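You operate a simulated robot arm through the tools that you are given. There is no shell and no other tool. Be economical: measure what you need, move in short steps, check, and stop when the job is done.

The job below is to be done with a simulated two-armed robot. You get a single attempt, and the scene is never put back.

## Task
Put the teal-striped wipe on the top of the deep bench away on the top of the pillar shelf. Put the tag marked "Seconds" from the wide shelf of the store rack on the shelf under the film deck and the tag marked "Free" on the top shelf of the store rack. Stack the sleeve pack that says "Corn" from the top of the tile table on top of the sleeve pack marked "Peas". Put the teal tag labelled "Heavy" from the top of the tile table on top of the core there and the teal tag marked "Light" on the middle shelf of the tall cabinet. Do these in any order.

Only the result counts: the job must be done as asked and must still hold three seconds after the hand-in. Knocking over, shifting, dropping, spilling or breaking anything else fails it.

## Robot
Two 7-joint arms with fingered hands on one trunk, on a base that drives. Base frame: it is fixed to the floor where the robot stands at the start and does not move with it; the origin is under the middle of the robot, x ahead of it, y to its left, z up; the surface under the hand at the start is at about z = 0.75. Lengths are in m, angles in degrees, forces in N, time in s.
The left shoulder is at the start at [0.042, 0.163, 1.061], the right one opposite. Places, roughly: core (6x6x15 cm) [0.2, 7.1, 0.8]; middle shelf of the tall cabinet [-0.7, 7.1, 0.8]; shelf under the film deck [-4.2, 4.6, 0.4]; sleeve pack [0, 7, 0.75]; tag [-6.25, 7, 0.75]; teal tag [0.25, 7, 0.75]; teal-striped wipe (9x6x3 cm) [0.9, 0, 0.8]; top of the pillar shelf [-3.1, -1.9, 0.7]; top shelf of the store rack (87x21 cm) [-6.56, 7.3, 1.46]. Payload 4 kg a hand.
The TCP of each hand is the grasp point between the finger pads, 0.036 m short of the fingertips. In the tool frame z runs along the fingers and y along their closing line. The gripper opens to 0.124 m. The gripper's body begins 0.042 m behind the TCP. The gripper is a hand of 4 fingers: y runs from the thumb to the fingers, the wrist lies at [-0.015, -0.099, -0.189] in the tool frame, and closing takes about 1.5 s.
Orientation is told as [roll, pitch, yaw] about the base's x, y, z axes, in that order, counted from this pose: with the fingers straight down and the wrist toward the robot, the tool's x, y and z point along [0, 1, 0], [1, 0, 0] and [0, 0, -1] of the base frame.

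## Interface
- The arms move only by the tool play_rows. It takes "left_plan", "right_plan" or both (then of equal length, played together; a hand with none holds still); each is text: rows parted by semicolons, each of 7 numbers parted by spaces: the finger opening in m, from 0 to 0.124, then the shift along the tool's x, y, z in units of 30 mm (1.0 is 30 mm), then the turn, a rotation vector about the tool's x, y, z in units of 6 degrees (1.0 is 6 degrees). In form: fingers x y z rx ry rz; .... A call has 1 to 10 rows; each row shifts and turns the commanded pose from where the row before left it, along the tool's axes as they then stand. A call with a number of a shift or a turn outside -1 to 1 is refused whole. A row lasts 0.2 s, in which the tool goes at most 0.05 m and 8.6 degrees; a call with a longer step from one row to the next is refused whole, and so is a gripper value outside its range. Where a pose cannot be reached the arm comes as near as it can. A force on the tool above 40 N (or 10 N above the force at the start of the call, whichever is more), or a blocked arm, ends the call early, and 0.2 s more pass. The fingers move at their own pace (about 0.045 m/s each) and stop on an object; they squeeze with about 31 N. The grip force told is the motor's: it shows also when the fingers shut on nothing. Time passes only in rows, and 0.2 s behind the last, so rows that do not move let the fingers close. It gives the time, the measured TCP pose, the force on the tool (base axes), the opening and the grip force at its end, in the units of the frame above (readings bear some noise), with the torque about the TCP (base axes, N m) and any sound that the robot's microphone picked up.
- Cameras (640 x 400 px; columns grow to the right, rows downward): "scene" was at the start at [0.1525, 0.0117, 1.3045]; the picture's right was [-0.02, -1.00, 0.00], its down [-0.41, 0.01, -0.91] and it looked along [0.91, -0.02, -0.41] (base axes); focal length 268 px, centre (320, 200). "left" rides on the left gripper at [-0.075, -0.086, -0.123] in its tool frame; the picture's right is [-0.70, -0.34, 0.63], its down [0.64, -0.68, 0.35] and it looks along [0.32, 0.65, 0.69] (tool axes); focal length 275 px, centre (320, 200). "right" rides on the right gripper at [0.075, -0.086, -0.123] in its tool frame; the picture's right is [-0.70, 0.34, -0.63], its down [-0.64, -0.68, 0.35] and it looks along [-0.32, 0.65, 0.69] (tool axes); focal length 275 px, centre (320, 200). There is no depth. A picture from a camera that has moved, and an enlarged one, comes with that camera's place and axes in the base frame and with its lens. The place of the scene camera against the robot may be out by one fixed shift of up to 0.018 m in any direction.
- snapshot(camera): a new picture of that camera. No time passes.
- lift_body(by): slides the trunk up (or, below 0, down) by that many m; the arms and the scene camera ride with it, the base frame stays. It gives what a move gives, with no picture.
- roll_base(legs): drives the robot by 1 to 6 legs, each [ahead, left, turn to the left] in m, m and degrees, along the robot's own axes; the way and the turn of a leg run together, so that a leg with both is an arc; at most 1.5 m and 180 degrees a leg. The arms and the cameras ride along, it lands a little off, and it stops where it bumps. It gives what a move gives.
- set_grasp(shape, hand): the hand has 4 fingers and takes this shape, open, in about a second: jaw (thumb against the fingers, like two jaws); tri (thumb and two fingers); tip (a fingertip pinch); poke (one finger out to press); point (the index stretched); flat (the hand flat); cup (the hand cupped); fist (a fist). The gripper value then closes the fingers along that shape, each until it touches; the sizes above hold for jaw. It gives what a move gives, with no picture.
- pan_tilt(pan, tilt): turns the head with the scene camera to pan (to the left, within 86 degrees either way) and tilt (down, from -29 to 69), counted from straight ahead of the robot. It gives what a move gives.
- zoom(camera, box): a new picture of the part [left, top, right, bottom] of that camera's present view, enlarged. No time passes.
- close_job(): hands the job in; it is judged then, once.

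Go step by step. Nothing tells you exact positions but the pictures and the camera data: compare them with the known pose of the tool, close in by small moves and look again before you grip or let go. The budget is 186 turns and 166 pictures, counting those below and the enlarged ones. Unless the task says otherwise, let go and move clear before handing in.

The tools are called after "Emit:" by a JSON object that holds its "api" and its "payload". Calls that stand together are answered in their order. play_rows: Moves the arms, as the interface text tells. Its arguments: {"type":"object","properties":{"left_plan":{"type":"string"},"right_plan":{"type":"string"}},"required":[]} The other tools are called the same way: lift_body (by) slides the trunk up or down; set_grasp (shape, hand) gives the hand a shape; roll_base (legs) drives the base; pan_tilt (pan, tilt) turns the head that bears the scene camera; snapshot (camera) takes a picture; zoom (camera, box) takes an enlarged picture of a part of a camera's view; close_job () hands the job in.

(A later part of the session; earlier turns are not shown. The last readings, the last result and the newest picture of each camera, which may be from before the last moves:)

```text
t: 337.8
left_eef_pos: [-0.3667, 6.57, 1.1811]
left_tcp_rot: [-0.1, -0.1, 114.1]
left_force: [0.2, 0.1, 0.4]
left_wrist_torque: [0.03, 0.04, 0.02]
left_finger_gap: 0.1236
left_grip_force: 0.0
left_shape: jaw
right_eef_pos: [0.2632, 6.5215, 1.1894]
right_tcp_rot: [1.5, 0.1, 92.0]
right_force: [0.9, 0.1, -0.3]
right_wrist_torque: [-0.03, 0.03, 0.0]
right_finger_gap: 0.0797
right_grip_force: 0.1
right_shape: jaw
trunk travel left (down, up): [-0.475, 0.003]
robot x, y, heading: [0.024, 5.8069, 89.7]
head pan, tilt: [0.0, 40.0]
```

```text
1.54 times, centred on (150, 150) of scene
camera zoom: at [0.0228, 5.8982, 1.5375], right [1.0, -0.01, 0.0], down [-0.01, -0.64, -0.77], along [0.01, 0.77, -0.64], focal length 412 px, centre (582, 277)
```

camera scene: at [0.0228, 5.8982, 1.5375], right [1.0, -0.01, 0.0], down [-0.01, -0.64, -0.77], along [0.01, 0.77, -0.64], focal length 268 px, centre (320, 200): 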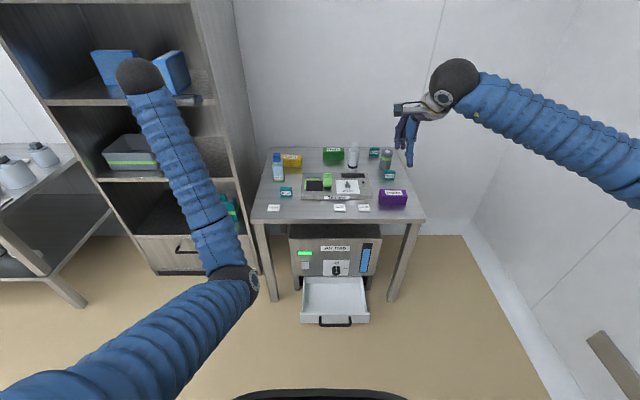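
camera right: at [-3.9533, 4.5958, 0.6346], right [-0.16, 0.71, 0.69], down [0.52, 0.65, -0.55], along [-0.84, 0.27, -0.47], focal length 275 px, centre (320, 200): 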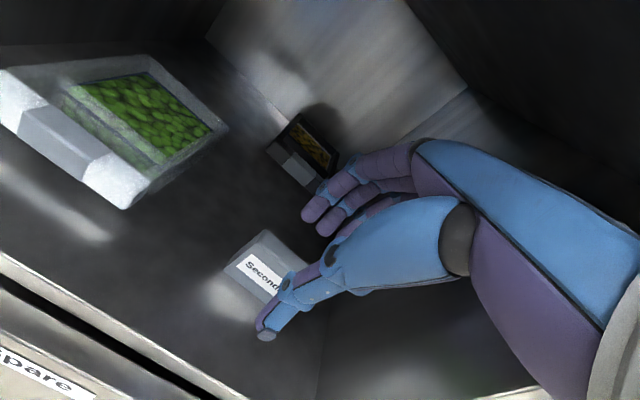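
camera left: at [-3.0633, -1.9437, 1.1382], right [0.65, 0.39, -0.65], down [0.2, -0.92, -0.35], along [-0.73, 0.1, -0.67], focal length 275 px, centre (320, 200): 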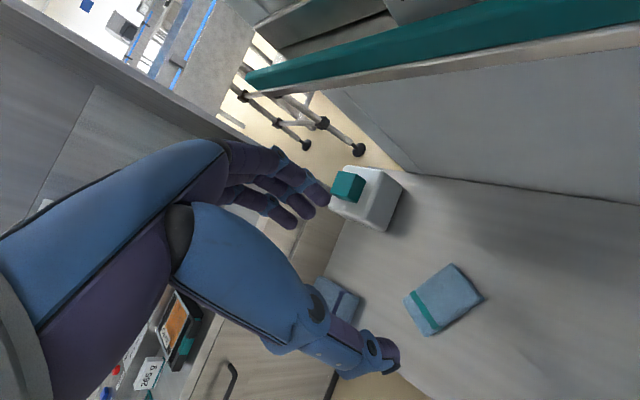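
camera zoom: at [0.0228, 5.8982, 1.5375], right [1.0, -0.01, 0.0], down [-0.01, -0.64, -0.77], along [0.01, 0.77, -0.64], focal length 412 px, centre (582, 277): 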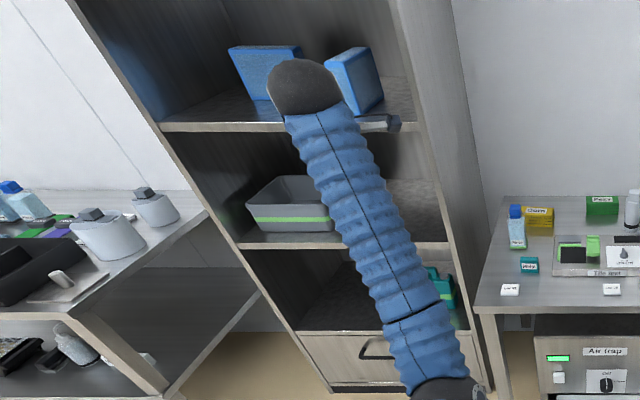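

Emit:
{"api": "snapshot", "payload": {"camera": "right"}}

Emit:
{"api": "zoom", "payload": {"camera": "scene", "box": [335, 138, 405, 188]}}

```text
59 pictures are left
camera right: at [0.1953, 6.4346, 1.3141], right [0.7, 0.36, 0.61], down [0.66, -0.66, -0.36], along [0.27, 0.66, -0.7], focal length 275 px, centre (320, 200)
```

right: 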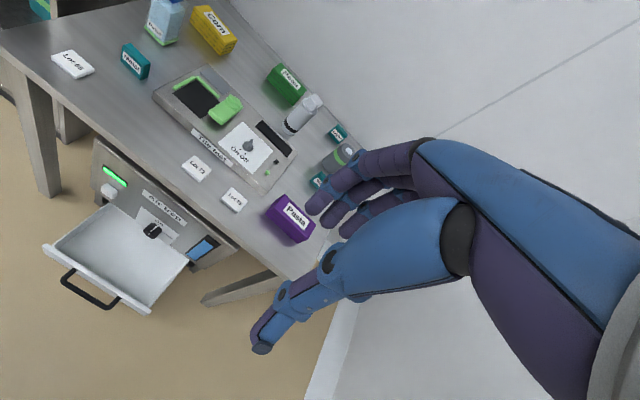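

```text
8.00 times, centred on (370, 163) of scene
camera zoom: at [0.0228, 5.8982, 1.5375], right [1.0, -0.01, 0.0], down [-0.01, -0.64, -0.77], along [0.01, 0.77, -0.64], focal length 2144 px, centre (-80, 496)
```

zoom: 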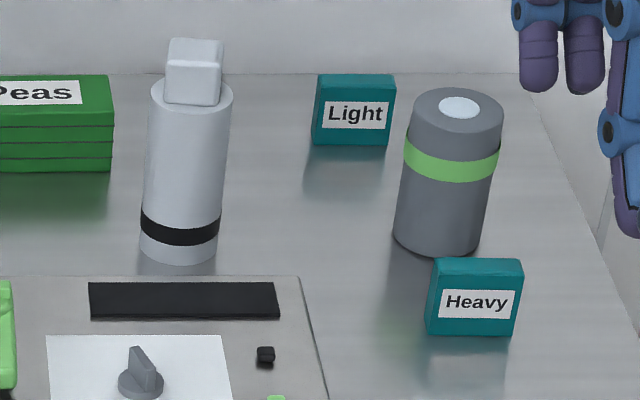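

By position (≈0.21, 7.10) and height (≈15 cm) the "core" is the white cylinder with the block on top. The open drawer blocks the middle, so I'll work from a left station (-0.43, 6.37) facing ~40° for Corn→Peas with the left hand.

Emit:
{"api": "roll_base", "payload": {"legs": [[0, 0.45, 0], [0, 0, -50], [0.366, 0.437, 0]]}}

Emit:
{"api": "pan_tilt", "payload": {"pan": 20, "tilt": 45}}

Emit:
{"api": "snapshot", "payload": {"camera": "left"}}

Emit:
{"api": "snapshot", "payload": {"camera": "scene"}}

```text
t: 345.7
left_eef_pos: [-0.0789, 7.1679, 1.1826]
left_tcp_rot: [-0.1, -0.1, 63.9]
left_force: [0.5, 0.0, -0.5]
left_wrist_torque: [-0.04, 0.02, 0.04]
left_finger_gap: 0.1239
left_grip_force: 0.1
left_shape: jaw
right_eef_pos: [0.2893, 6.6527, 1.1894]
right_tcp_rot: [1.4, 0.1, 41.8]
right_force: [-0.7, 0.3, 0.0]
right_wrist_torque: [-0.02, 0.03, 0.03]
right_finger_gap: 0.0795
right_grip_force: 0.0
right_shape: jaw
trunk travel left (down, up): [-0.475, 0.003]
robot x, y, heading: [-0.4133, 6.3823, 39.2]
head pan, tilt: [0.0, 40.0]
```

```text
t: 346.5
left_eef_pos: [-0.0789, 7.1672, 1.1833]
left_tcp_rot: [-0.1, -0.1, 63.9]
left_force: [0.1, -0.1, -0.8]
left_wrist_torque: [0.03, -0.02, 0.04]
left_finger_gap: 0.1236
left_grip_force: 0.2
left_shape: jaw
right_eef_pos: [0.2884, 6.6524, 1.1903]
right_tcp_rot: [1.5, 0.0, 41.8]
right_force: [-0.1, -0.7, 0.3]
right_wrist_torque: [0.0, 0.0, 0.02]
right_finger_gap: 0.0797
right_grip_force: 0.0
right_shape: jaw
trunk travel left (down, up): [-0.475, 0.003]
robot x, y, heading: [-0.4127, 6.3835, 39.1]
head pan, tilt: [20.0, 45.0]
```

```text
57 pictures are left
camera left: at [-0.0501, 7.0568, 1.3061], right [0.48, -0.61, -0.63], down [-0.88, -0.33, -0.35], along [0.0, 0.72, -0.69], focal length 275 px, centre (320, 200)
```

left: 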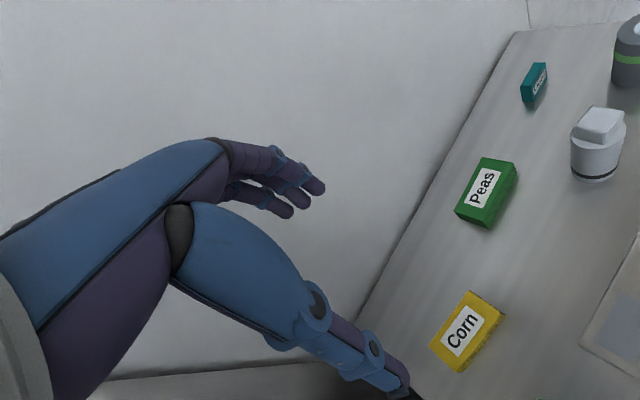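

```text
56 pictures are left
camera scene: at [-0.3809, 6.4579, 1.5303], right [0.86, -0.51, 0.0], down [-0.36, -0.61, -0.71], along [0.36, 0.61, -0.71], focal length 268 px, centre (320, 200)
```

scene: 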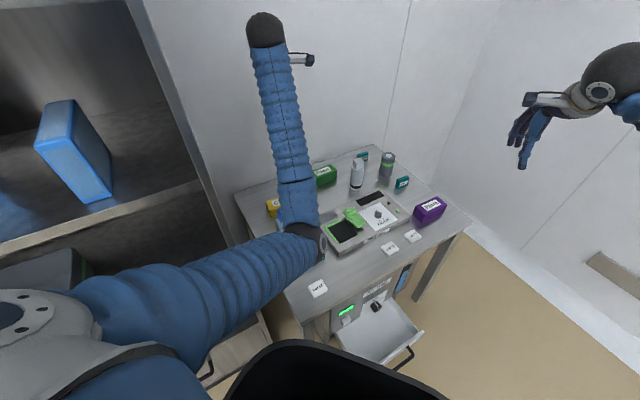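

Corn lies at about (-0.119,7.158), 11×5.3 cm, yaw -7°; Peas at (0.108,7.235). I align the left hand above Corn.

Emit:
{"api": "play_rows", "payload": {"left_plan": "0.09 0 0 0 0 0 -0.8;0.09 0 0 0 0 0 -0.8;0.09 0 0 0 0 0 -0.8;0.09 0 0 0 0 0 -0.8;0.09 0.26 -0.09 0.9 0 0 0;0.09 0.26 -0.09 0.9 0 0 0;0.09 0.26 -0.09 0.9 0 0 0;0.09 0.26 -0.09 0.9 0 0 0;0.09 0.26 -0.09 0.9 0 0 0;0.09 0 0 0 0 0 0"}}

Emit:
{"api": "snapshot", "payload": {"camera": "left"}}

Emit:
{"api": "snapshot", "payload": {"camera": "scene"}}

```text
t: 348.7
left_eef_pos: [-0.1183, 7.1569, 1.0459]
left_tcp_rot: [-0.1, 0.1, 83.1]
left_force: [-0.1, -0.2, -0.5]
left_wrist_torque: [0.0, -0.04, -0.01]
left_finger_gap: 0.0904
left_grip_force: 0.1
left_shape: jaw
right_eef_pos: [0.2882, 6.6535, 1.1893]
right_tcp_rot: [1.5, 0.1, 41.8]
right_force: [0.2, -0.3, 0.6]
right_wrist_torque: [0.02, -0.01, -0.01]
right_finger_gap: 0.0796
right_grip_force: 0.0
right_shape: jaw
trunk travel left (down, up): [-0.475, 0.003]
robot x, y, heading: [-0.4129, 6.3839, 39.2]
head pan, tilt: [20.0, 45.0]
```

```text
55 pictures are left
camera left: at [-0.0553, 7.0636, 1.1706], right [0.65, -0.42, -0.63], down [-0.72, -0.6, -0.35], along [-0.23, 0.68, -0.69], focal length 275 px, centre (320, 200)
```

left: 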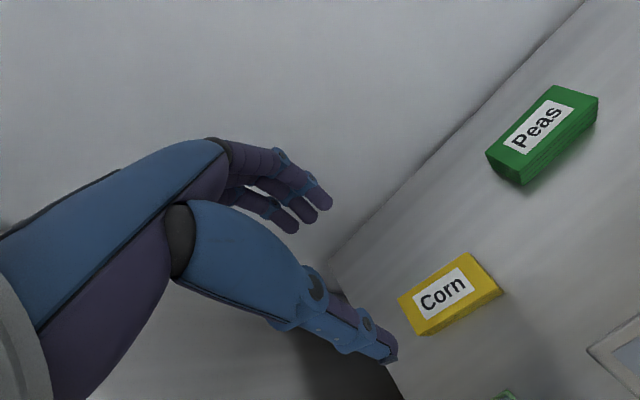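

```text
54 pictures are left
camera scene: at [-0.3808, 6.4585, 1.5303], right [0.86, -0.51, 0.0], down [-0.36, -0.61, -0.71], along [0.36, 0.61, -0.71], focal length 268 px, centre (320, 200)
```

scene: 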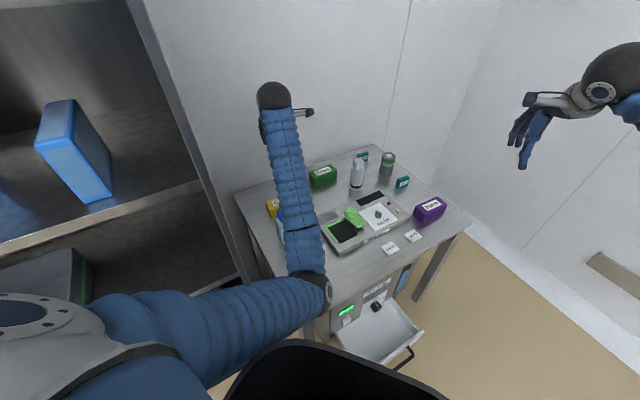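

Emit:
{"api": "play_rows", "payload": {"left_plan": "0.09 0 0 0.9 0 0 0;0.09 0 0 0.9 0 0 0;0.09 0 0 0.9 0 0 0;0.09 0 0 0.9 0 0 0;0.09 0 0 0.9 0 0 0;0.09 0 0 0.9 0 0 0;0.09 0 0 0 0 0 0"}}

Emit:
{"api": "snapshot", "payload": {"camera": "left"}}

Emit:
{"api": "zoom", "payload": {"camera": "scene", "box": [220, 90, 420, 290]}}

```text
t: 350.3
left_eef_pos: [-0.1207, 7.174, 0.9024]
left_tcp_rot: [-0.2, -1.5, 83.5]
left_force: [0.2, -1.2, 0.2]
left_wrist_torque: [0.02, -0.04, 0.0]
left_finger_gap: 0.0904
left_grip_force: 0.0
left_shape: jaw
right_eef_pos: [0.2885, 6.6532, 1.1893]
right_tcp_rot: [1.4, 0.0, 41.7]
right_force: [0.3, -1.3, 0.3]
right_wrist_torque: [-0.01, 0.03, 0.0]
right_finger_gap: 0.0797
right_grip_force: 0.1
right_shape: jaw
trunk travel left (down, up): [-0.475, 0.003]
robot x, y, heading: [-0.4137, 6.3817, 39.2]
head pan, tilt: [20.0, 45.0]
```

```text
53 pictures are left
camera left: at [-0.0579, 7.0777, 1.0244], right [0.66, -0.4, -0.64], down [-0.71, -0.6, -0.37], along [-0.24, 0.7, -0.68], focal length 275 px, centre (320, 200)
```

left: 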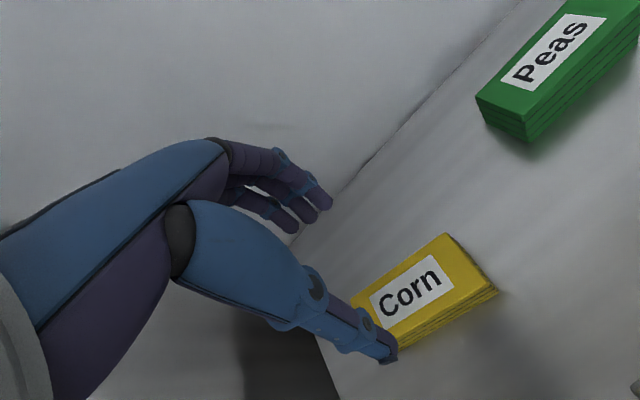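

```text
2.00 times, centred on (320, 190) of scene
camera zoom: at [-0.3809, 6.4582, 1.5303], right [0.86, -0.51, 0.0], down [-0.36, -0.61, -0.71], along [0.36, 0.61, -0.71], focal length 536 px, centre (320, 220)
```

zoom: 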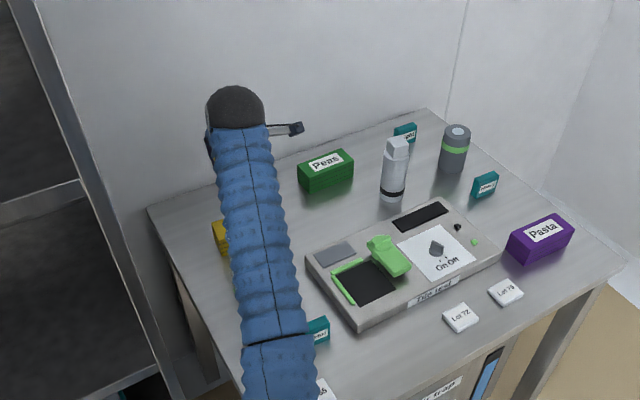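

Emit:
{"api": "play_rows", "payload": {"left_plan": "0.09 0 0 0 0 0 0;0.09 0 0 0 0 0 0"}}

Emit:
{"api": "pan_tilt", "payload": {"pan": 35, "tilt": 45}}

Emit:
{"api": "snapshot", "payload": {"camera": "right"}}

Emit:
{"api": "snapshot", "payload": {"camera": "scene"}}

```text
t: 350.9
left_eef_pos: [-0.122, 7.1735, 0.9009]
left_tcp_rot: [0.0, -1.4, 83.6]
left_force: [-0.4, 0.9, 0.9]
left_wrist_torque: [0.02, -0.04, 0.02]
left_finger_gap: 0.0901
left_grip_force: 0.0
left_shape: jaw
right_eef_pos: [0.2875, 6.6531, 1.1911]
right_tcp_rot: [1.5, 0.2, 41.8]
right_force: [0.1, 1.1, -0.5]
right_wrist_torque: [-0.02, -0.02, -0.03]
right_finger_gap: 0.0795
right_grip_force: 0.0
right_shape: jaw
trunk travel left (down, up): [-0.475, 0.003]
robot x, y, heading: [-0.4155, 6.3792, 39.3]
head pan, tilt: [20.0, 45.0]
```

```text
t: 351.7
left_eef_pos: [-0.1231, 7.1724, 0.8983]
left_tcp_rot: [0.2, -1.4, 83.6]
left_force: [0.0, 0.5, 0.6]
left_wrist_torque: [0.01, 0.02, 0.03]
left_finger_gap: 0.0901
left_grip_force: 0.1
left_shape: jaw
right_eef_pos: [0.2887, 6.6522, 1.1911]
right_tcp_rot: [1.5, 0.1, 41.8]
right_force: [0.0, 0.1, 0.0]
right_wrist_torque: [0.01, 0.0, -0.01]
right_finger_gap: 0.0798
right_grip_force: 0.0
right_shape: jaw
trunk travel left (down, up): [-0.475, 0.003]
robot x, y, heading: [-0.4127, 6.3805, 39.2]
head pan, tilt: [35.0, 45.0]
```

```text
51 pictures are left
camera right: at [0.1766, 6.6499, 1.3141], right [0.73, -0.31, 0.61], down [-0.09, -0.93, -0.36], along [0.68, 0.21, -0.7], focal length 275 px, centre (320, 200)
```

right: 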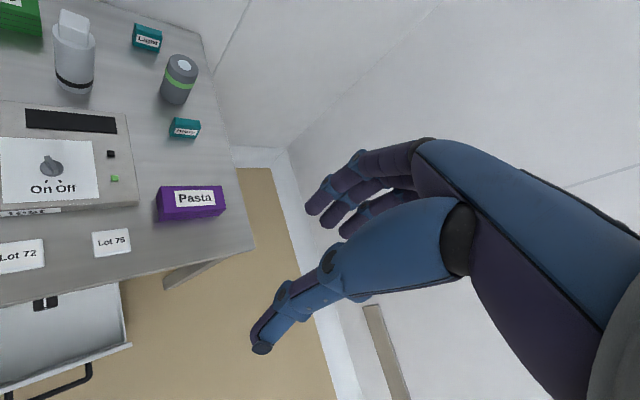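

```text
50 pictures are left
camera scene: at [-0.4004, 6.4667, 1.5302], right [0.96, -0.27, 0.0], down [-0.19, -0.68, -0.71], along [0.19, 0.68, -0.71], focal length 268 px, centre (320, 200)
```

scene: 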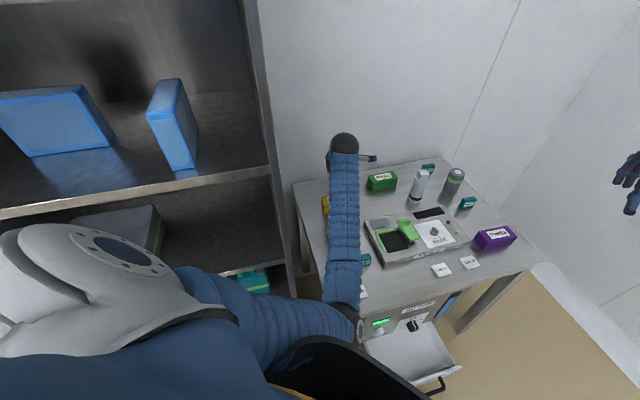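

The arm is deflected — the forearm is likely resting on the Rinse bottle. I raise straight up right away.

Emit:
{"api": "play_rows", "payload": {"left_plan": "0.09 0 0 -0.6 0 0 0;0.09 0 0 -0.9 0 0 0;0.09 0 0 -0.9 0 0 0;0.09 0 0 -0.9 0 0 0;0.09 0 0 -0.9 0 0 0;0.09 0 0 -0.9 0 0 0;0.09 0 0 -0.9 0 0 0;0.09 0 0 -0.9 0 0 0;0.09 0 0 -0.9 0 0 0;0.09 0 0 -0.9 0 0 0"}}

Emit:
{"api": "snapshot", "payload": {"camera": "scene"}}

```text
t: 353.9
left_eef_pos: [-0.1196, 7.1598, 1.1467]
left_tcp_rot: [-0.1, 0.0, 83.1]
left_force: [0.0, 0.3, -0.8]
left_wrist_torque: [0.03, 0.01, -0.03]
left_finger_gap: 0.0903
left_grip_force: 0.1
left_shape: jaw
right_eef_pos: [0.2884, 6.6526, 1.1897]
right_tcp_rot: [1.4, 0.1, 41.8]
right_force: [0.0, -0.2, -0.1]
right_wrist_torque: [0.04, -0.01, -0.03]
right_finger_gap: 0.0796
right_grip_force: 0.1
right_shape: jaw
trunk travel left (down, up): [-0.475, 0.003]
robot x, y, heading: [-0.4142, 6.3785, 39.4]
head pan, tilt: [35.0, 45.0]
```

```text
49 pictures are left
camera scene: at [-0.4003, 6.4667, 1.5303], right [0.96, -0.27, 0.0], down [-0.19, -0.68, -0.71], along [0.19, 0.68, -0.71], focal length 268 px, centre (320, 200)
```

scene: 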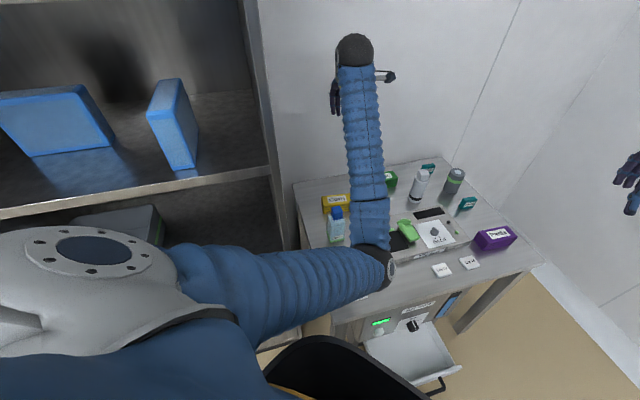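

Emit:
{"api": "zoom", "payload": {"camera": "scene", "box": [290, 160, 410, 260]}}

```text
4.00 times, centred on (350, 210) of scene
camera zoom: at [-0.4003, 6.4667, 1.5303], right [0.96, -0.27, 0.0], down [-0.19, -0.68, -0.71], along [0.19, 0.68, -0.71], focal length 1072 px, centre (200, 160)
```

zoom: 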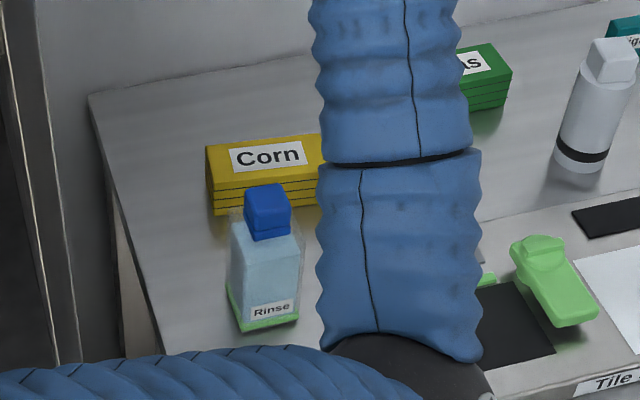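

The bottle still stands where it was. I'll do Corn with the right hand instead, from farther back so the elbow stays high: retreat, tuck the left hand, then face the table at (-0.26, 6.2).

Emit:
{"api": "roll_base", "payload": {"legs": [[-0.38, 0, 0]]}}

Emit:
{"api": "play_rows", "payload": {"left_plan": "0.09 0.69 -0.72 0 0 0 0;0.09 0.69 -0.72 0 0 0 0;0.09 0.69 -0.72 0 0 0 0;0.09 0.69 -0.72 0 0 0 0;0.09 0 0 0 0 0 0"}}

Emit:
{"api": "roll_base", "payload": {"legs": [[0, 0, 52], [0.05, -0.42, 0]]}}

Emit:
{"api": "pan_tilt", "payload": {"pan": 0, "tilt": 45}}

Emit:
{"api": "snapshot", "payload": {"camera": "scene"}}

```text
t: 355.7
left_eef_pos: [-0.2933, 6.9964, 1.1452]
left_tcp_rot: [0.3, 0.2, 81.3]
left_force: [0.4, 0.1, -0.6]
left_wrist_torque: [0.0, 0.0, -0.02]
left_finger_gap: 0.0901
left_grip_force: 0.0
left_shape: jaw
right_eef_pos: [0.098, 6.4918, 1.1887]
right_tcp_rot: [1.5, 0.2, 41.4]
right_force: [-0.5, 0.1, -0.4]
right_wrist_torque: [0.0, -0.01, -0.01]
right_finger_gap: 0.0798
right_grip_force: 0.1
right_shape: jaw
trunk travel left (down, up): [-0.475, 0.003]
robot x, y, heading: [-0.6068, 6.2216, 38.9]
head pan, tilt: [35.0, 45.0]
stopped in leg 1: the robot was blocked; the commanded pose is now the measured one
```

```text
t: 356.2
left_eef_pos: [-0.3021, 6.9757, 1.1418]
left_tcp_rot: [0.2, 0.1, 79.4]
left_force: [88.4, 47.0, 0.7]
left_wrist_torque: [-5.33, 9.85, 0.87]
left_finger_gap: 0.0903
left_grip_force: 0.0
left_shape: jaw
right_eef_pos: [0.1015, 6.4899, 1.1889]
right_tcp_rot: [1.4, 0.4, 40.9]
right_force: [-1.1, 0.3, 0.4]
right_wrist_torque: [0.03, -0.07, -0.02]
right_finger_gap: 0.08
right_grip_force: 0.0
right_shape: jaw
trunk travel left (down, up): [-0.475, 0.003]
robot x, y, heading: [-0.6083, 6.2303, 38.1]
head pan, tilt: [35.0, 45.0]
stopped in row 2 (left hand): the force on the tool passed its limit at 176 N (the readings are from after the stop); the commanded pose is now the measured one
```

```text
t: 357.0
left_eef_pos: [-0.3019, 6.976, 1.1434]
left_tcp_rot: [0.1, 0.4, 79.4]
left_force: [63.1, 5.1, -7.9]
left_wrist_torque: [-0.34, 6.75, 2.11]
left_finger_gap: 0.0901
left_grip_force: 0.1
left_shape: jaw
right_eef_pos: [0.1013, 6.4977, 1.1876]
right_tcp_rot: [1.5, 0.3, 41.6]
right_force: [-0.7, -1.0, -0.1]
right_wrist_torque: [-0.01, -0.04, 0.01]
right_finger_gap: 0.0798
right_grip_force: 0.0
right_shape: jaw
trunk travel left (down, up): [-0.475, 0.003]
robot x, y, heading: [-0.6029, 6.2242, 39.0]
head pan, tilt: [35.0, 45.0]
stopped in leg 1: the force on the tool passed its limit at 120 N (the readings are from after the stop); the commanded pose is now the measured one
```

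```text
t: 358.0
left_eef_pos: [-0.3039, 6.9762, 1.1441]
left_tcp_rot: [0.4, 0.2, 80.1]
left_force: [76.4, 6.2, -9.7]
left_wrist_torque: [-0.28, 8.13, 2.72]
left_finger_gap: 0.0903
left_grip_force: 0.0
left_shape: jaw
right_eef_pos: [0.1058, 6.4988, 1.1831]
right_tcp_rot: [1.7, 0.5, 41.7]
right_force: [0.3, -0.1, -0.4]
right_wrist_torque: [0.0, 0.01, -0.01]
right_finger_gap: 0.0798
right_grip_force: 0.0
right_shape: jaw
trunk travel left (down, up): [-0.475, 0.003]
robot x, y, heading: [-0.6027, 6.2252, 39.3]
head pan, tilt: [0.0, 45.0]
```

```text
47 pictures are left
camera scene: at [-0.5392, 6.2853, 1.5298], right [0.63, -0.77, 0.0], down [-0.55, -0.45, -0.7], along [0.54, 0.45, -0.71], focal length 268 px, centre (320, 200)
```

scene: 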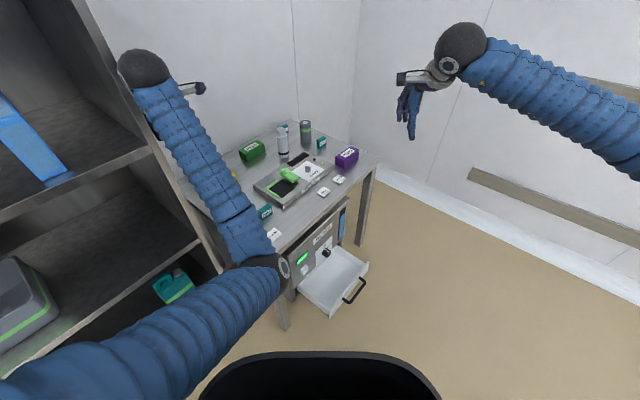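

The left hand ran into the cabinet's side panel. I move the hand off it, away from the cabinet and forward out of contact.

Emit:
{"api": "play_rows", "payload": {"left_plan": "0.09 -0.7 0 0 0 0 0;0.09 -0.7 0 0 0 0 0;0.09 -0.7 0 0 0 0 0;0.09 0 0 0 0 0 0"}}

Emit:
{"api": "snapshot", "payload": {"camera": "scene"}}

```text
t: 359.0
left_eef_pos: [-0.2517, 6.9659, 1.1461]
left_tcp_rot: [-0.1, 0.0, 80.3]
left_force: [0.7, -0.1, 0.3]
left_wrist_torque: [-0.01, -0.02, 0.0]
left_finger_gap: 0.0902
left_grip_force: 0.0
left_shape: jaw
right_eef_pos: [0.0978, 6.4975, 1.1892]
right_tcp_rot: [1.5, 0.1, 41.9]
right_force: [-0.9, 0.5, -0.5]
right_wrist_torque: [0.01, 0.01, 0.01]
right_finger_gap: 0.0799
right_grip_force: 0.1
right_shape: jaw
trunk travel left (down, up): [-0.475, 0.003]
robot x, y, heading: [-0.6019, 6.227, 39.3]
head pan, tilt: [0.0, 45.0]
```

```text
46 pictures are left
camera scene: at [-0.5499, 6.2841, 1.5303], right [0.63, -0.77, 0.0], down [-0.55, -0.45, -0.71], along [0.55, 0.45, -0.71], focal length 268 px, centre (320, 200)
```

scene: 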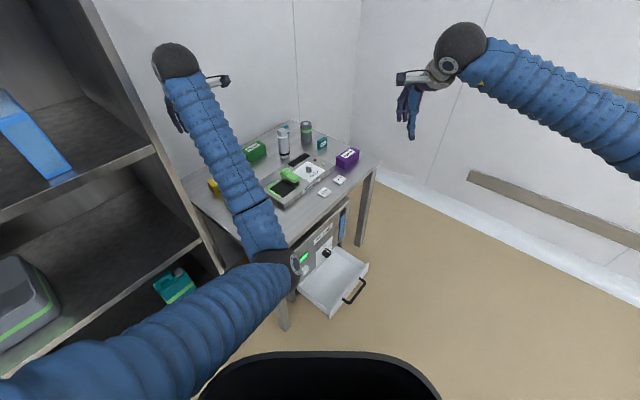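

Emit:
{"api": "roll_base", "payload": {"legs": [[-0.2, -0.245, 0]]}}

Emit:
{"api": "play_rows", "payload": {"left_plan": "0.09 0.6 -0.72 0 0 0 0;0.09 0.6 -0.72 0 0 0 0;0.09 0.6 -0.72 0 0 0 0;0.09 0.6 -0.72 0 0 0 0;0.09 0 0 0 0 0 0"}}

```text
t: 361.1
left_eef_pos: [-0.2445, 6.646, 1.1458]
left_tcp_rot: [0.0, 0.0, 80.1]
left_force: [0.7, -0.8, -0.4]
left_wrist_torque: [0.0, -0.03, 0.0]
left_finger_gap: 0.0899
left_grip_force: 0.1
left_shape: jaw
right_eef_pos: [0.1036, 6.179, 1.1889]
right_tcp_rot: [1.5, 0.1, 41.6]
right_force: [0.2, -0.4, 0.1]
right_wrist_torque: [0.0, 0.03, 0.01]
right_finger_gap: 0.0799
right_grip_force: 0.2
right_shape: jaw
trunk travel left (down, up): [-0.475, 0.003]
robot x, y, heading: [-0.5992, 5.908, 39.1]
head pan, tilt: [0.0, 45.0]
```

```text
t: 362.5
left_eef_pos: [-0.361, 6.6085, 1.1694]
left_tcp_rot: [1.4, -3.4, 83.6]
left_force: [-0.4, 0.0, -1.4]
left_wrist_torque: [-0.02, 0.0, 0.0]
left_finger_gap: 0.0903
left_grip_force: 0.0
left_shape: jaw
right_eef_pos: [0.1043, 6.1785, 1.1887]
right_tcp_rot: [1.6, 0.2, 41.7]
right_force: [0.0, 0.0, -0.1]
right_wrist_torque: [0.0, 0.04, -0.03]
right_finger_gap: 0.0798
right_grip_force: 0.0
right_shape: jaw
trunk travel left (down, up): [-0.475, 0.003]
robot x, y, heading: [-0.5954, 5.9058, 39.2]
head pan, tilt: [0.0, 45.0]
stopped in row 5 (left hand): the arm was blocked; the commanded pose is now the measured one
```

Emit:
{"api": "roll_base", "payload": {"legs": [[0, 0, 52], [0.29, -0.33, 0]]}}

Emit:
{"api": "pan_tilt", "payload": {"pan": -15, "tilt": 45}}

Emit:
{"api": "snapshot", "payload": {"camera": "scene"}}

Emit:
{"api": "snapshot", "payload": {"camera": "right"}}

```text
t: 367.6
left_eef_pos: [-0.6732, 6.8276, 1.1712]
left_tcp_rot: [1.4, -3.4, 135.2]
left_force: [0.6, -0.3, -0.9]
left_wrist_torque: [0.0, 0.01, 0.01]
left_finger_gap: 0.09
left_grip_force: 0.1
left_shape: jaw
right_eef_pos: [-0.0498, 6.927, 1.188]
right_tcp_rot: [1.4, 0.2, 93.4]
right_force: [0.7, 0.0, 0.1]
right_wrist_torque: [-0.02, -0.02, 0.0]
right_finger_gap: 0.0799
right_grip_force: 0.0
right_shape: jaw
trunk travel left (down, up): [-0.475, 0.003]
robot x, y, heading: [-0.2693, 6.2097, 90.9]
head pan, tilt: [0.0, 45.0]
```

```text
t: 368.3
left_eef_pos: [-0.6752, 6.8276, 1.1706]
left_tcp_rot: [1.3, -3.5, 135.4]
left_force: [-0.1, -0.5, -0.5]
left_wrist_torque: [-0.01, 0.02, 0.0]
left_finger_gap: 0.0903
left_grip_force: 0.0
left_shape: jaw
right_eef_pos: [-0.0498, 6.927, 1.1883]
right_tcp_rot: [1.5, 0.1, 93.5]
right_force: [0.0, -0.1, 0.0]
right_wrist_torque: [0.0, 0.03, 0.04]
right_finger_gap: 0.08
right_grip_force: 0.0
right_shape: jaw
trunk travel left (down, up): [-0.475, 0.003]
robot x, y, heading: [-0.273, 6.2057, 90.8]
head pan, tilt: [-15.0, 45.0]
```

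```text
45 pictures are left
camera scene: at [-0.2538, 6.2902, 1.5302], right [0.97, -0.24, 0.0], down [-0.17, -0.69, -0.71], along [0.17, 0.69, -0.71], focal length 268 px, centre (320, 200)
```

scene: 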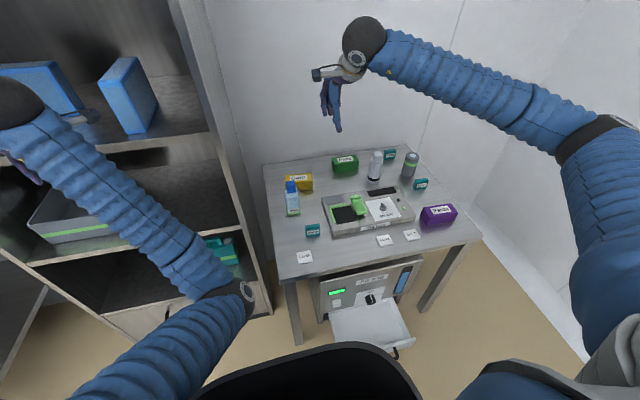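

```text
44 pictures are left
camera right: at [-0.1165, 6.8374, 1.3132], right [0.69, 0.38, 0.61], down [0.67, -0.64, -0.36], along [0.26, 0.66, -0.7], focal length 275 px, centre (320, 200)
```

right: 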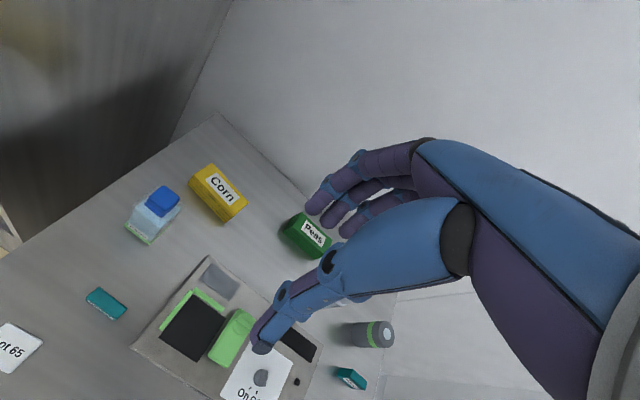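

All objects stand in order. I bring the right hand above Corn.

Emit:
{"api": "play_rows", "payload": {"right_plan": "0.09 0 0 0 0 0 0.87;0.09 0 0 0 0 0 0.87;0.09 0.408 0.895 0.7 0 0 0;0.09 0.408 0.895 0.7 0 0 0;0.09 0.408 0.895 0.7 0 0 0;0.09 0.408 0.895 0.7 0 0 0;0.09 0.408 0.895 0.7 0 0 0;0.09 0.408 0.895 0.7 0 0 0;0.09 0.408 0.895 0.7 0 0 0;0.09 0.408 0.895 0.7 0 0 0"}}

Emit:
{"api": "play_rows", "payload": {"right_plan": "0.09 0 0 0.8 0 0 0;0.09 0 0 0.8 0 0 0;0.09 0 0 0.8 0 0 0;0.09 0 0 0.8 0 0 0;0.09 0 0 0 0 0 0"}}

Emit:
{"api": "snapshot", "payload": {"camera": "right"}}

Emit:
{"api": "snapshot", "payload": {"camera": "scene"}}

```text
t: 370.5
left_eef_pos: [-0.6747, 6.8286, 1.1695]
left_tcp_rot: [1.4, -3.4, 135.3]
left_force: [0.5, 0.5, 0.0]
left_wrist_torque: [-0.01, -0.03, 0.01]
left_finger_gap: 0.0901
left_grip_force: 0.1
left_shape: jaw
right_eef_pos: [-0.1248, 7.1528, 1.0229]
right_tcp_rot: [1.5, 0.4, 82.8]
right_force: [0.4, -0.4, 0.0]
right_wrist_torque: [-0.03, 0.01, -0.02]
right_finger_gap: 0.0897
right_grip_force: 0.0
right_shape: jaw
trunk travel left (down, up): [-0.475, 0.003]
robot x, y, heading: [-0.2705, 6.2086, 90.6]
head pan, tilt: [-15.0, 45.0]
```

```text
t: 371.7
left_eef_pos: [-0.6746, 6.8277, 1.1701]
left_tcp_rot: [1.4, -3.3, 135.4]
left_force: [-0.4, -1.0, -0.5]
left_wrist_torque: [-0.05, 0.02, 0.0]
left_finger_gap: 0.0902
left_grip_force: 0.0
left_shape: jaw
right_eef_pos: [-0.1275, 7.1505, 0.9278]
right_tcp_rot: [1.5, 0.5, 83.0]
right_force: [-0.2, 0.1, 0.0]
right_wrist_torque: [-0.01, 0.02, -0.02]
right_finger_gap: 0.0897
right_grip_force: 0.0
right_shape: jaw
trunk travel left (down, up): [-0.475, 0.003]
robot x, y, heading: [-0.2726, 6.2096, 90.9]
head pan, tilt: [-15.0, 45.0]
```

```text
43 pictures are left
camera right: at [-0.2086, 7.0755, 1.0519], right [0.75, 0.25, 0.61], down [0.55, -0.76, -0.36], along [0.37, 0.6, -0.7], focal length 275 px, centre (320, 200)
```

right: 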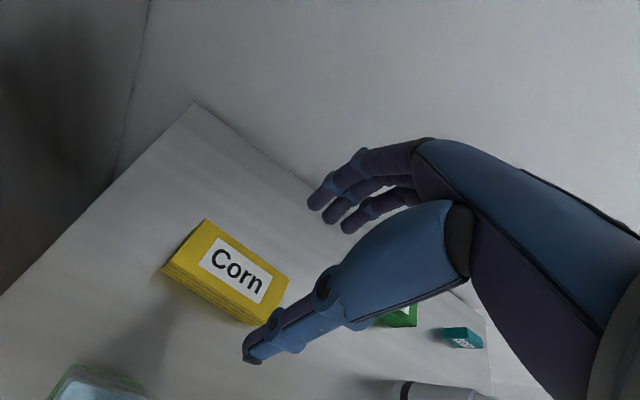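

```text
42 pictures are left
camera scene: at [-0.2536, 6.2898, 1.5303], right [0.97, -0.24, 0.0], down [-0.17, -0.69, -0.71], along [0.17, 0.69, -0.71], focal length 268 px, centre (320, 200)
```

scene: 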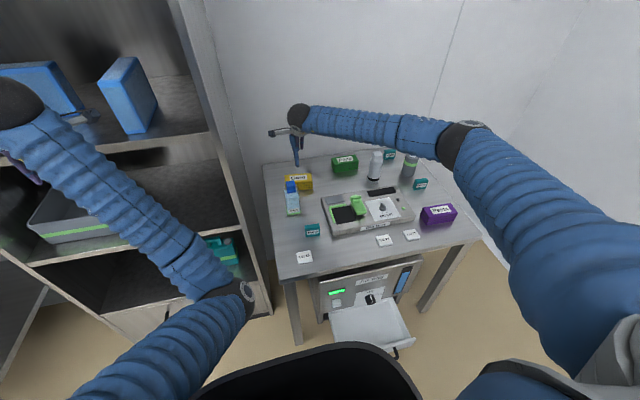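

Emit:
{"api": "play_rows", "payload": {"right_plan": "0.09 0.15 0.33 0.9 0 0 0;0.09 0 0 0.9 0 0 0;0.09 0 0 0.9 0 0 0;0.09 0 0 0.9 0 0 0;0.09 0 0 0 0 0 0"}}

Emit:
{"api": "snapshot", "payload": {"camera": "right"}}

Emit:
{"api": "zoom", "payload": {"camera": "scene", "box": [240, 90, 480, 260]}}

```text
t: 372.9
left_eef_pos: [-0.6753, 6.827, 1.1706]
left_tcp_rot: [1.3, -3.4, 135.3]
left_force: [0.4, 0.8, 0.2]
left_wrist_torque: [0.02, -0.02, 0.02]
left_finger_gap: 0.09
left_grip_force: 0.1
left_shape: jaw
right_eef_pos: [-0.1324, 7.1602, 0.8169]
right_tcp_rot: [1.4, 0.3, 82.9]
right_force: [0.3, -0.6, -0.6]
right_wrist_torque: [0.0, 0.03, 0.0]
right_finger_gap: 0.09
right_grip_force: 0.1
right_shape: jaw
trunk travel left (down, up): [-0.475, 0.003]
robot x, y, heading: [-0.2688, 6.203, 90.6]
head pan, tilt: [-15.0, 45.0]
```

```text
41 pictures are left
camera right: at [-0.214, 7.0859, 0.9414], right [0.75, 0.25, 0.61], down [0.55, -0.76, -0.36], along [0.37, 0.6, -0.7], focal length 275 px, centre (320, 200)
```

right: 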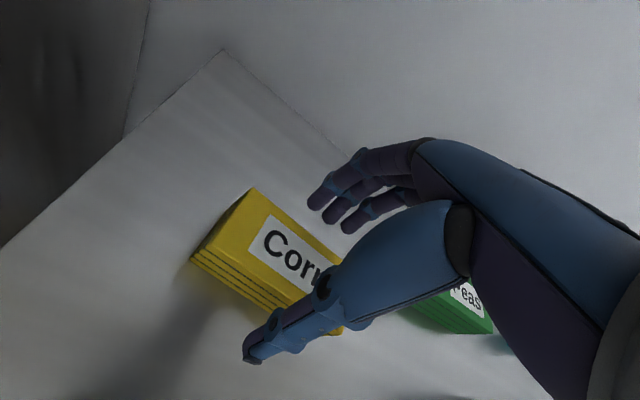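

```text
2.35 times, centred on (360, 175) of scene
camera zoom: at [-0.2535, 6.2899, 1.5303], right [0.97, -0.24, 0.0], down [-0.17, -0.69, -0.71], along [0.17, 0.69, -0.71], focal length 630 px, centre (226, 259)
```

zoom: 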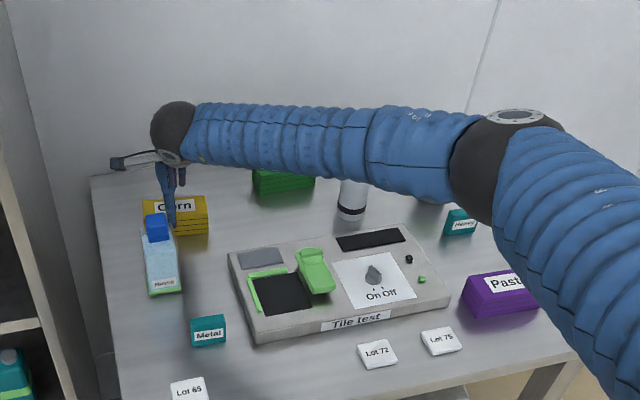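

Aligned, arm free. I lower slightly and close.

Emit:
{"api": "play_rows", "payload": {"right_plan": "0.09 0 -0.12 0.4 0 0 0;0.03 0 0 0 0 0 0;0.03 0 0 0 0 0 0;0.03 0 0 0 0 0 0;0.03 0 0 0 0 0 0;0.03 0 0 0 0 0 0;0.03 0 0 0 0 0 0;0.03 0 0 0 0 0 0"}}

Emit:
{"api": "play_rows", "payload": {"right_plan": "0.03 0 0 -0.5 0 0 0;0.03 0 0 -0.8 0 0 0;0.03 0 0 -0.9 0 0 0;0.03 0 0 -0.9 0 0 0;0.03 0 0 -0.9 0 0 0;0.03 0 0 0 0 0 0"}}

Emit:
{"api": "snapshot", "payload": {"camera": "right"}}

```text
t: 374.7
left_eef_pos: [-0.6751, 6.8272, 1.1713]
left_tcp_rot: [1.4, -3.5, 135.3]
left_force: [-0.3, 0.7, -0.8]
left_wrist_torque: [0.02, -0.02, -0.03]
left_finger_gap: 0.09
left_grip_force: 0.0
left_shape: jaw
right_eef_pos: [-0.1336, 7.1582, 0.8051]
right_tcp_rot: [1.5, 0.4, 82.9]
right_force: [0.7, 3.2, 10.2]
right_wrist_torque: [0.1, 0.05, -0.07]
right_finger_gap: 0.0001
right_grip_force: 31.6
right_shape: jaw
trunk travel left (down, up): [-0.475, 0.003]
robot x, y, heading: [-0.2689, 6.2062, 90.5]
head pan, tilt: [-15.0, 45.0]
```

```text
t: 376.1
left_eef_pos: [-0.675, 6.828, 1.1706]
left_tcp_rot: [1.4, -3.4, 135.4]
left_force: [-0.6, 0.1, -0.6]
left_wrist_torque: [-0.02, -0.01, 0.0]
left_finger_gap: 0.09
left_grip_force: 0.0
left_shape: jaw
right_eef_pos: [-0.1335, 7.1589, 0.9256]
right_tcp_rot: [1.4, 0.5, 82.9]
right_force: [1.3, 0.1, 0.3]
right_wrist_torque: [0.01, 0.03, 0.02]
right_finger_gap: 0.0
right_grip_force: 31.0
right_shape: jaw
trunk travel left (down, up): [-0.475, 0.003]
robot x, y, heading: [-0.2726, 6.2055, 91.0]
head pan, tilt: [-15.0, 45.0]
```

```text
39 pictures are left
camera right: at [-0.2138, 7.0841, 1.0506], right [0.75, 0.25, 0.61], down [0.55, -0.76, -0.36], along [0.38, 0.6, -0.7], focal length 275 px, centre (320, 200)
```

right: 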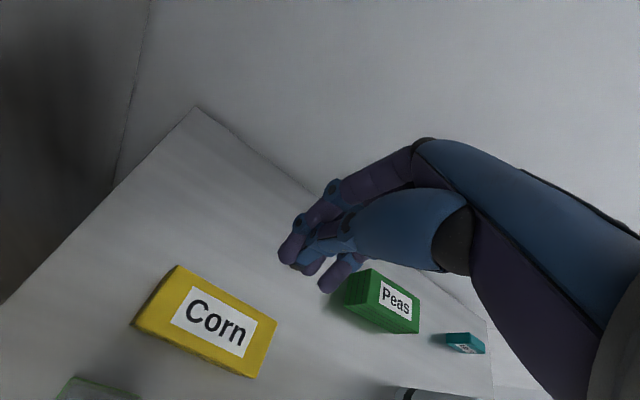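

The fingers closed above the pack: this table is lower than assumed (≈0.72). Corn moved slightly toward the bottle, now at about (-0.123,7.13). I realign, with the thumb kept right of the bottle.

Emit:
{"api": "play_rows", "payload": {"right_plan": "0.08 -0.57 -0.43 0 0 0 -0.3;0.08 -0.57 -0.43 0 0 0 -0.3;0.08 0 0 0.4 0 0 0;0.08 0 0 0 0 0 0;0.08 0 0 0 0 0 0;0.08 0 0 0 0 0 0"}}

Emit:
{"api": "snapshot", "payload": {"camera": "right"}}

```text
t: 377.5
left_eef_pos: [-0.6748, 6.8267, 1.1697]
left_tcp_rot: [1.4, -3.4, 135.3]
left_force: [0.9, -0.1, -0.6]
left_wrist_torque: [-0.01, 0.03, -0.01]
left_finger_gap: 0.0903
left_grip_force: 0.0
left_shape: jaw
right_eef_pos: [-0.101, 7.1282, 0.9125]
right_tcp_rot: [1.5, 0.3, 86.6]
right_force: [-0.2, 0.9, -0.8]
right_wrist_torque: [0.05, -0.02, -0.02]
right_finger_gap: 0.0796
right_grip_force: 0.0
right_shape: jaw
trunk travel left (down, up): [-0.475, 0.003]
robot x, y, heading: [-0.2715, 6.207, 90.5]
head pan, tilt: [-15.0, 45.0]
```

```text
38 pictures are left
camera right: at [-0.1778, 7.0481, 1.037], right [0.73, 0.3, 0.61], down [0.59, -0.72, -0.36], along [0.34, 0.63, -0.7], focal length 275 px, centre (320, 200)
```

right: 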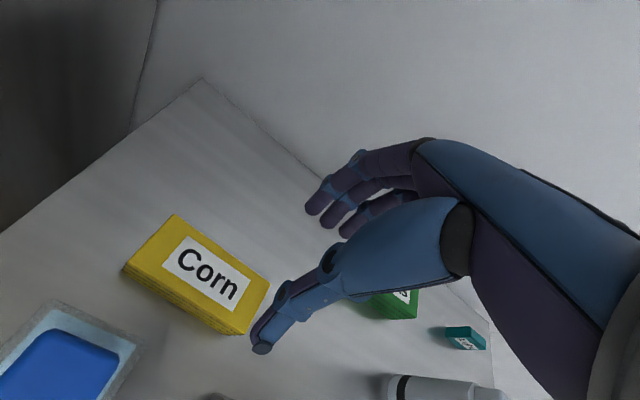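

Emit:
{"api": "play_rows", "payload": {"right_plan": "0.08 0.1 -0.07 0.9 0 0 0;0.08 0 0 0.9 0 0 0;0.08 0 0 0.9 0 0 0;0.08 0 0 0.9 0 0 0;0.08 0 0 0.5 0 0 0;0.08 0 0 0 0 0 0"}}

Emit:
{"api": "play_rows", "payload": {"right_plan": "0.08 0 0 0.4 0 0 0;0.08 0 0 0 0 0 0"}}

Emit:
{"api": "snapshot", "payload": {"camera": "right"}}

```text
t: 378.9
left_eef_pos: [-0.6749, 6.827, 1.171]
left_tcp_rot: [1.3, -3.4, 135.4]
left_force: [0.5, -0.8, 0.3]
left_wrist_torque: [-0.01, 0.01, 0.02]
left_finger_gap: 0.09
left_grip_force: 0.1
left_shape: jaw
right_eef_pos: [-0.1069, 7.1257, 0.7885]
right_tcp_rot: [1.5, 0.3, 86.6]
right_force: [-0.3, 0.1, -0.4]
right_wrist_torque: [0.0, 0.01, 0.03]
right_finger_gap: 0.0796
right_grip_force: 0.0
right_shape: jaw
trunk travel left (down, up): [-0.475, 0.003]
robot x, y, heading: [-0.2727, 6.2083, 90.9]
head pan, tilt: [-15.0, 45.0]
```

```text
t: 379.5
left_eef_pos: [-0.6745, 6.8282, 1.1702]
left_tcp_rot: [1.5, -3.4, 135.4]
left_force: [-0.5, 0.3, -0.6]
left_wrist_torque: [0.02, -0.01, 0.01]
left_finger_gap: 0.0901
left_grip_force: 0.1
left_shape: jaw
right_eef_pos: [-0.1073, 7.1265, 0.7769]
right_tcp_rot: [1.5, 0.4, 86.4]
right_force: [-0.4, -2.0, 0.0]
right_wrist_torque: [-0.05, 0.0, 0.0]
right_finger_gap: 0.0804
right_grip_force: 0.1
right_shape: jaw
trunk travel left (down, up): [-0.475, 0.003]
robot x, y, heading: [-0.2716, 6.207, 90.9]
head pan, tilt: [-15.0, 45.0]
```

```text
37 pictures are left
camera right: at [-0.1836, 7.0468, 0.9017], right [0.73, 0.3, 0.61], down [0.59, -0.72, -0.36], along [0.34, 0.63, -0.7], focal length 275 px, centre (320, 200)
```

right: 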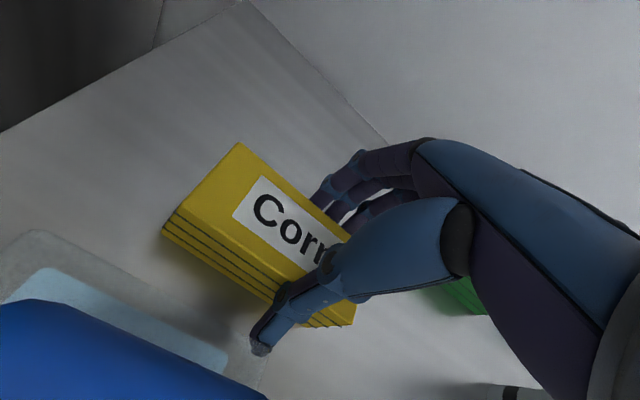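

The camera housing is just above the bottle cap, so I don't go lower; fingertips are already below the pack's top. I close here.

Emit:
{"api": "play_rows", "payload": {"right_plan": "0.03 0 0 0 0 0 0;0.03 0 0 0 0 0 0;0.03 0 0 0 0 0 0;0.03 0 0 0 0 0 0;0.03 0 0 0 0 0 0;0.03 0 0 0 0 0 0"}}

Emit:
{"api": "snapshot", "payload": {"camera": "right"}}

```text
t: 380.9
left_eef_pos: [-0.6752, 6.8268, 1.1696]
left_tcp_rot: [1.4, -3.5, 135.4]
left_force: [0.2, 0.2, -1.5]
left_wrist_torque: [0.02, 0.02, -0.01]
left_finger_gap: 0.0902
left_grip_force: 0.1
left_shape: jaw
right_eef_pos: [-0.1072, 7.1269, 0.7774]
right_tcp_rot: [1.5, 0.3, 86.5]
right_force: [-0.5, -2.0, 6.0]
right_wrist_torque: [0.18, -0.02, 0.06]
right_finger_gap: 0.0793
right_grip_force: 31.3
right_shape: jaw
trunk travel left (down, up): [-0.475, 0.003]
robot x, y, heading: [-0.2723, 6.2049, 90.8]
head pan, tilt: [-15.0, 45.0]
```

```text
36 pictures are left
camera right: at [-0.1842, 7.0464, 0.9031], right [0.73, 0.3, 0.61], down [0.59, -0.72, -0.36], along [0.34, 0.63, -0.7], focal length 275 px, centre (320, 200)
```

right: 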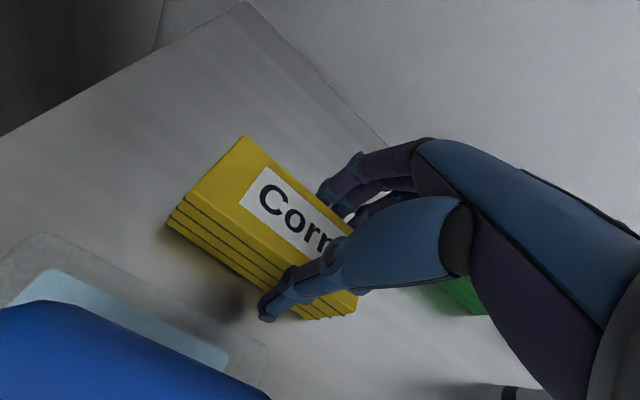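

Gripped (0.079 m). I lift straight up and look at Peas.

Emit:
{"api": "play_rows", "payload": {"right_plan": "0.03 0 0 -0.5 0 0 0;0.03 0 0 -0.8 0 0 0;0.03 0 0 -0.9 0 0 0;0.03 0 0 -0.9 0 0 0;0.03 0 0 -0.9 0 0 0;0.03 0 0 -0.9 0 0 0;0.03 0 0 -0.9 0 0 0;0.03 0 0 0 0 0 0"}}

Emit:
{"api": "zoom", "payload": {"camera": "scene", "box": [250, 60, 450, 260]}}

Emit:
{"api": "snapshot", "payload": {"camera": "right"}}

```text
t: 382.7
left_eef_pos: [-0.6745, 6.8281, 1.1701]
left_tcp_rot: [1.4, -3.4, 135.3]
left_force: [0.6, 0.5, 0.0]
left_wrist_torque: [0.03, -0.02, 0.04]
left_finger_gap: 0.0903
left_grip_force: 0.0
left_shape: jaw
right_eef_pos: [-0.1018, 7.1276, 0.9497]
right_tcp_rot: [1.5, 0.3, 86.4]
right_force: [-0.1, 0.6, -1.5]
right_wrist_torque: [-0.03, 0.0, 0.02]
right_finger_gap: 0.0799
right_grip_force: 31.5
right_shape: jaw
trunk travel left (down, up): [-0.475, 0.003]
robot x, y, heading: [-0.2712, 6.2047, 90.7]
head pan, tilt: [-15.0, 45.0]
```

```text
2.00 times, centred on (350, 160) of scene
camera zoom: at [-0.2534, 6.291, 1.5302], right [0.97, -0.24, 0.0], down [-0.17, -0.69, -0.71], along [0.17, 0.69, -0.71], focal length 536 px, centre (260, 280)
```

zoom: 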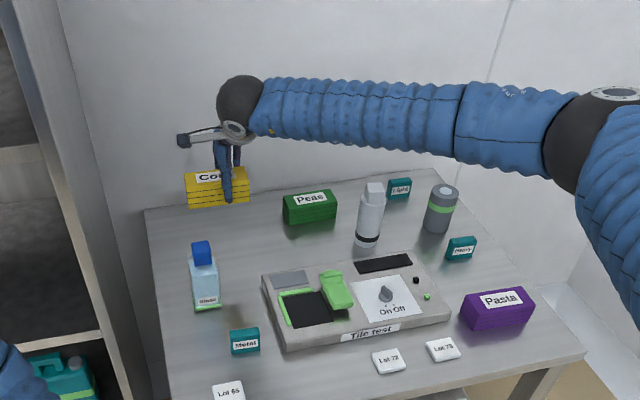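

```text
34 pictures are left
camera right: at [-0.1778, 7.0479, 1.0758], right [0.73, 0.3, 0.61], down [0.59, -0.72, -0.36], along [0.34, 0.63, -0.7], focal length 275 px, centre (320, 200)
```

right: 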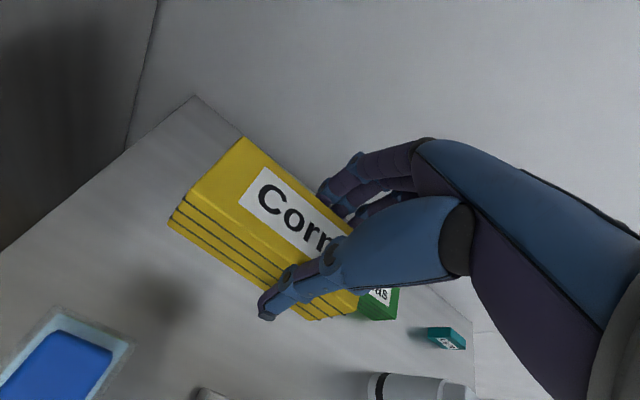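

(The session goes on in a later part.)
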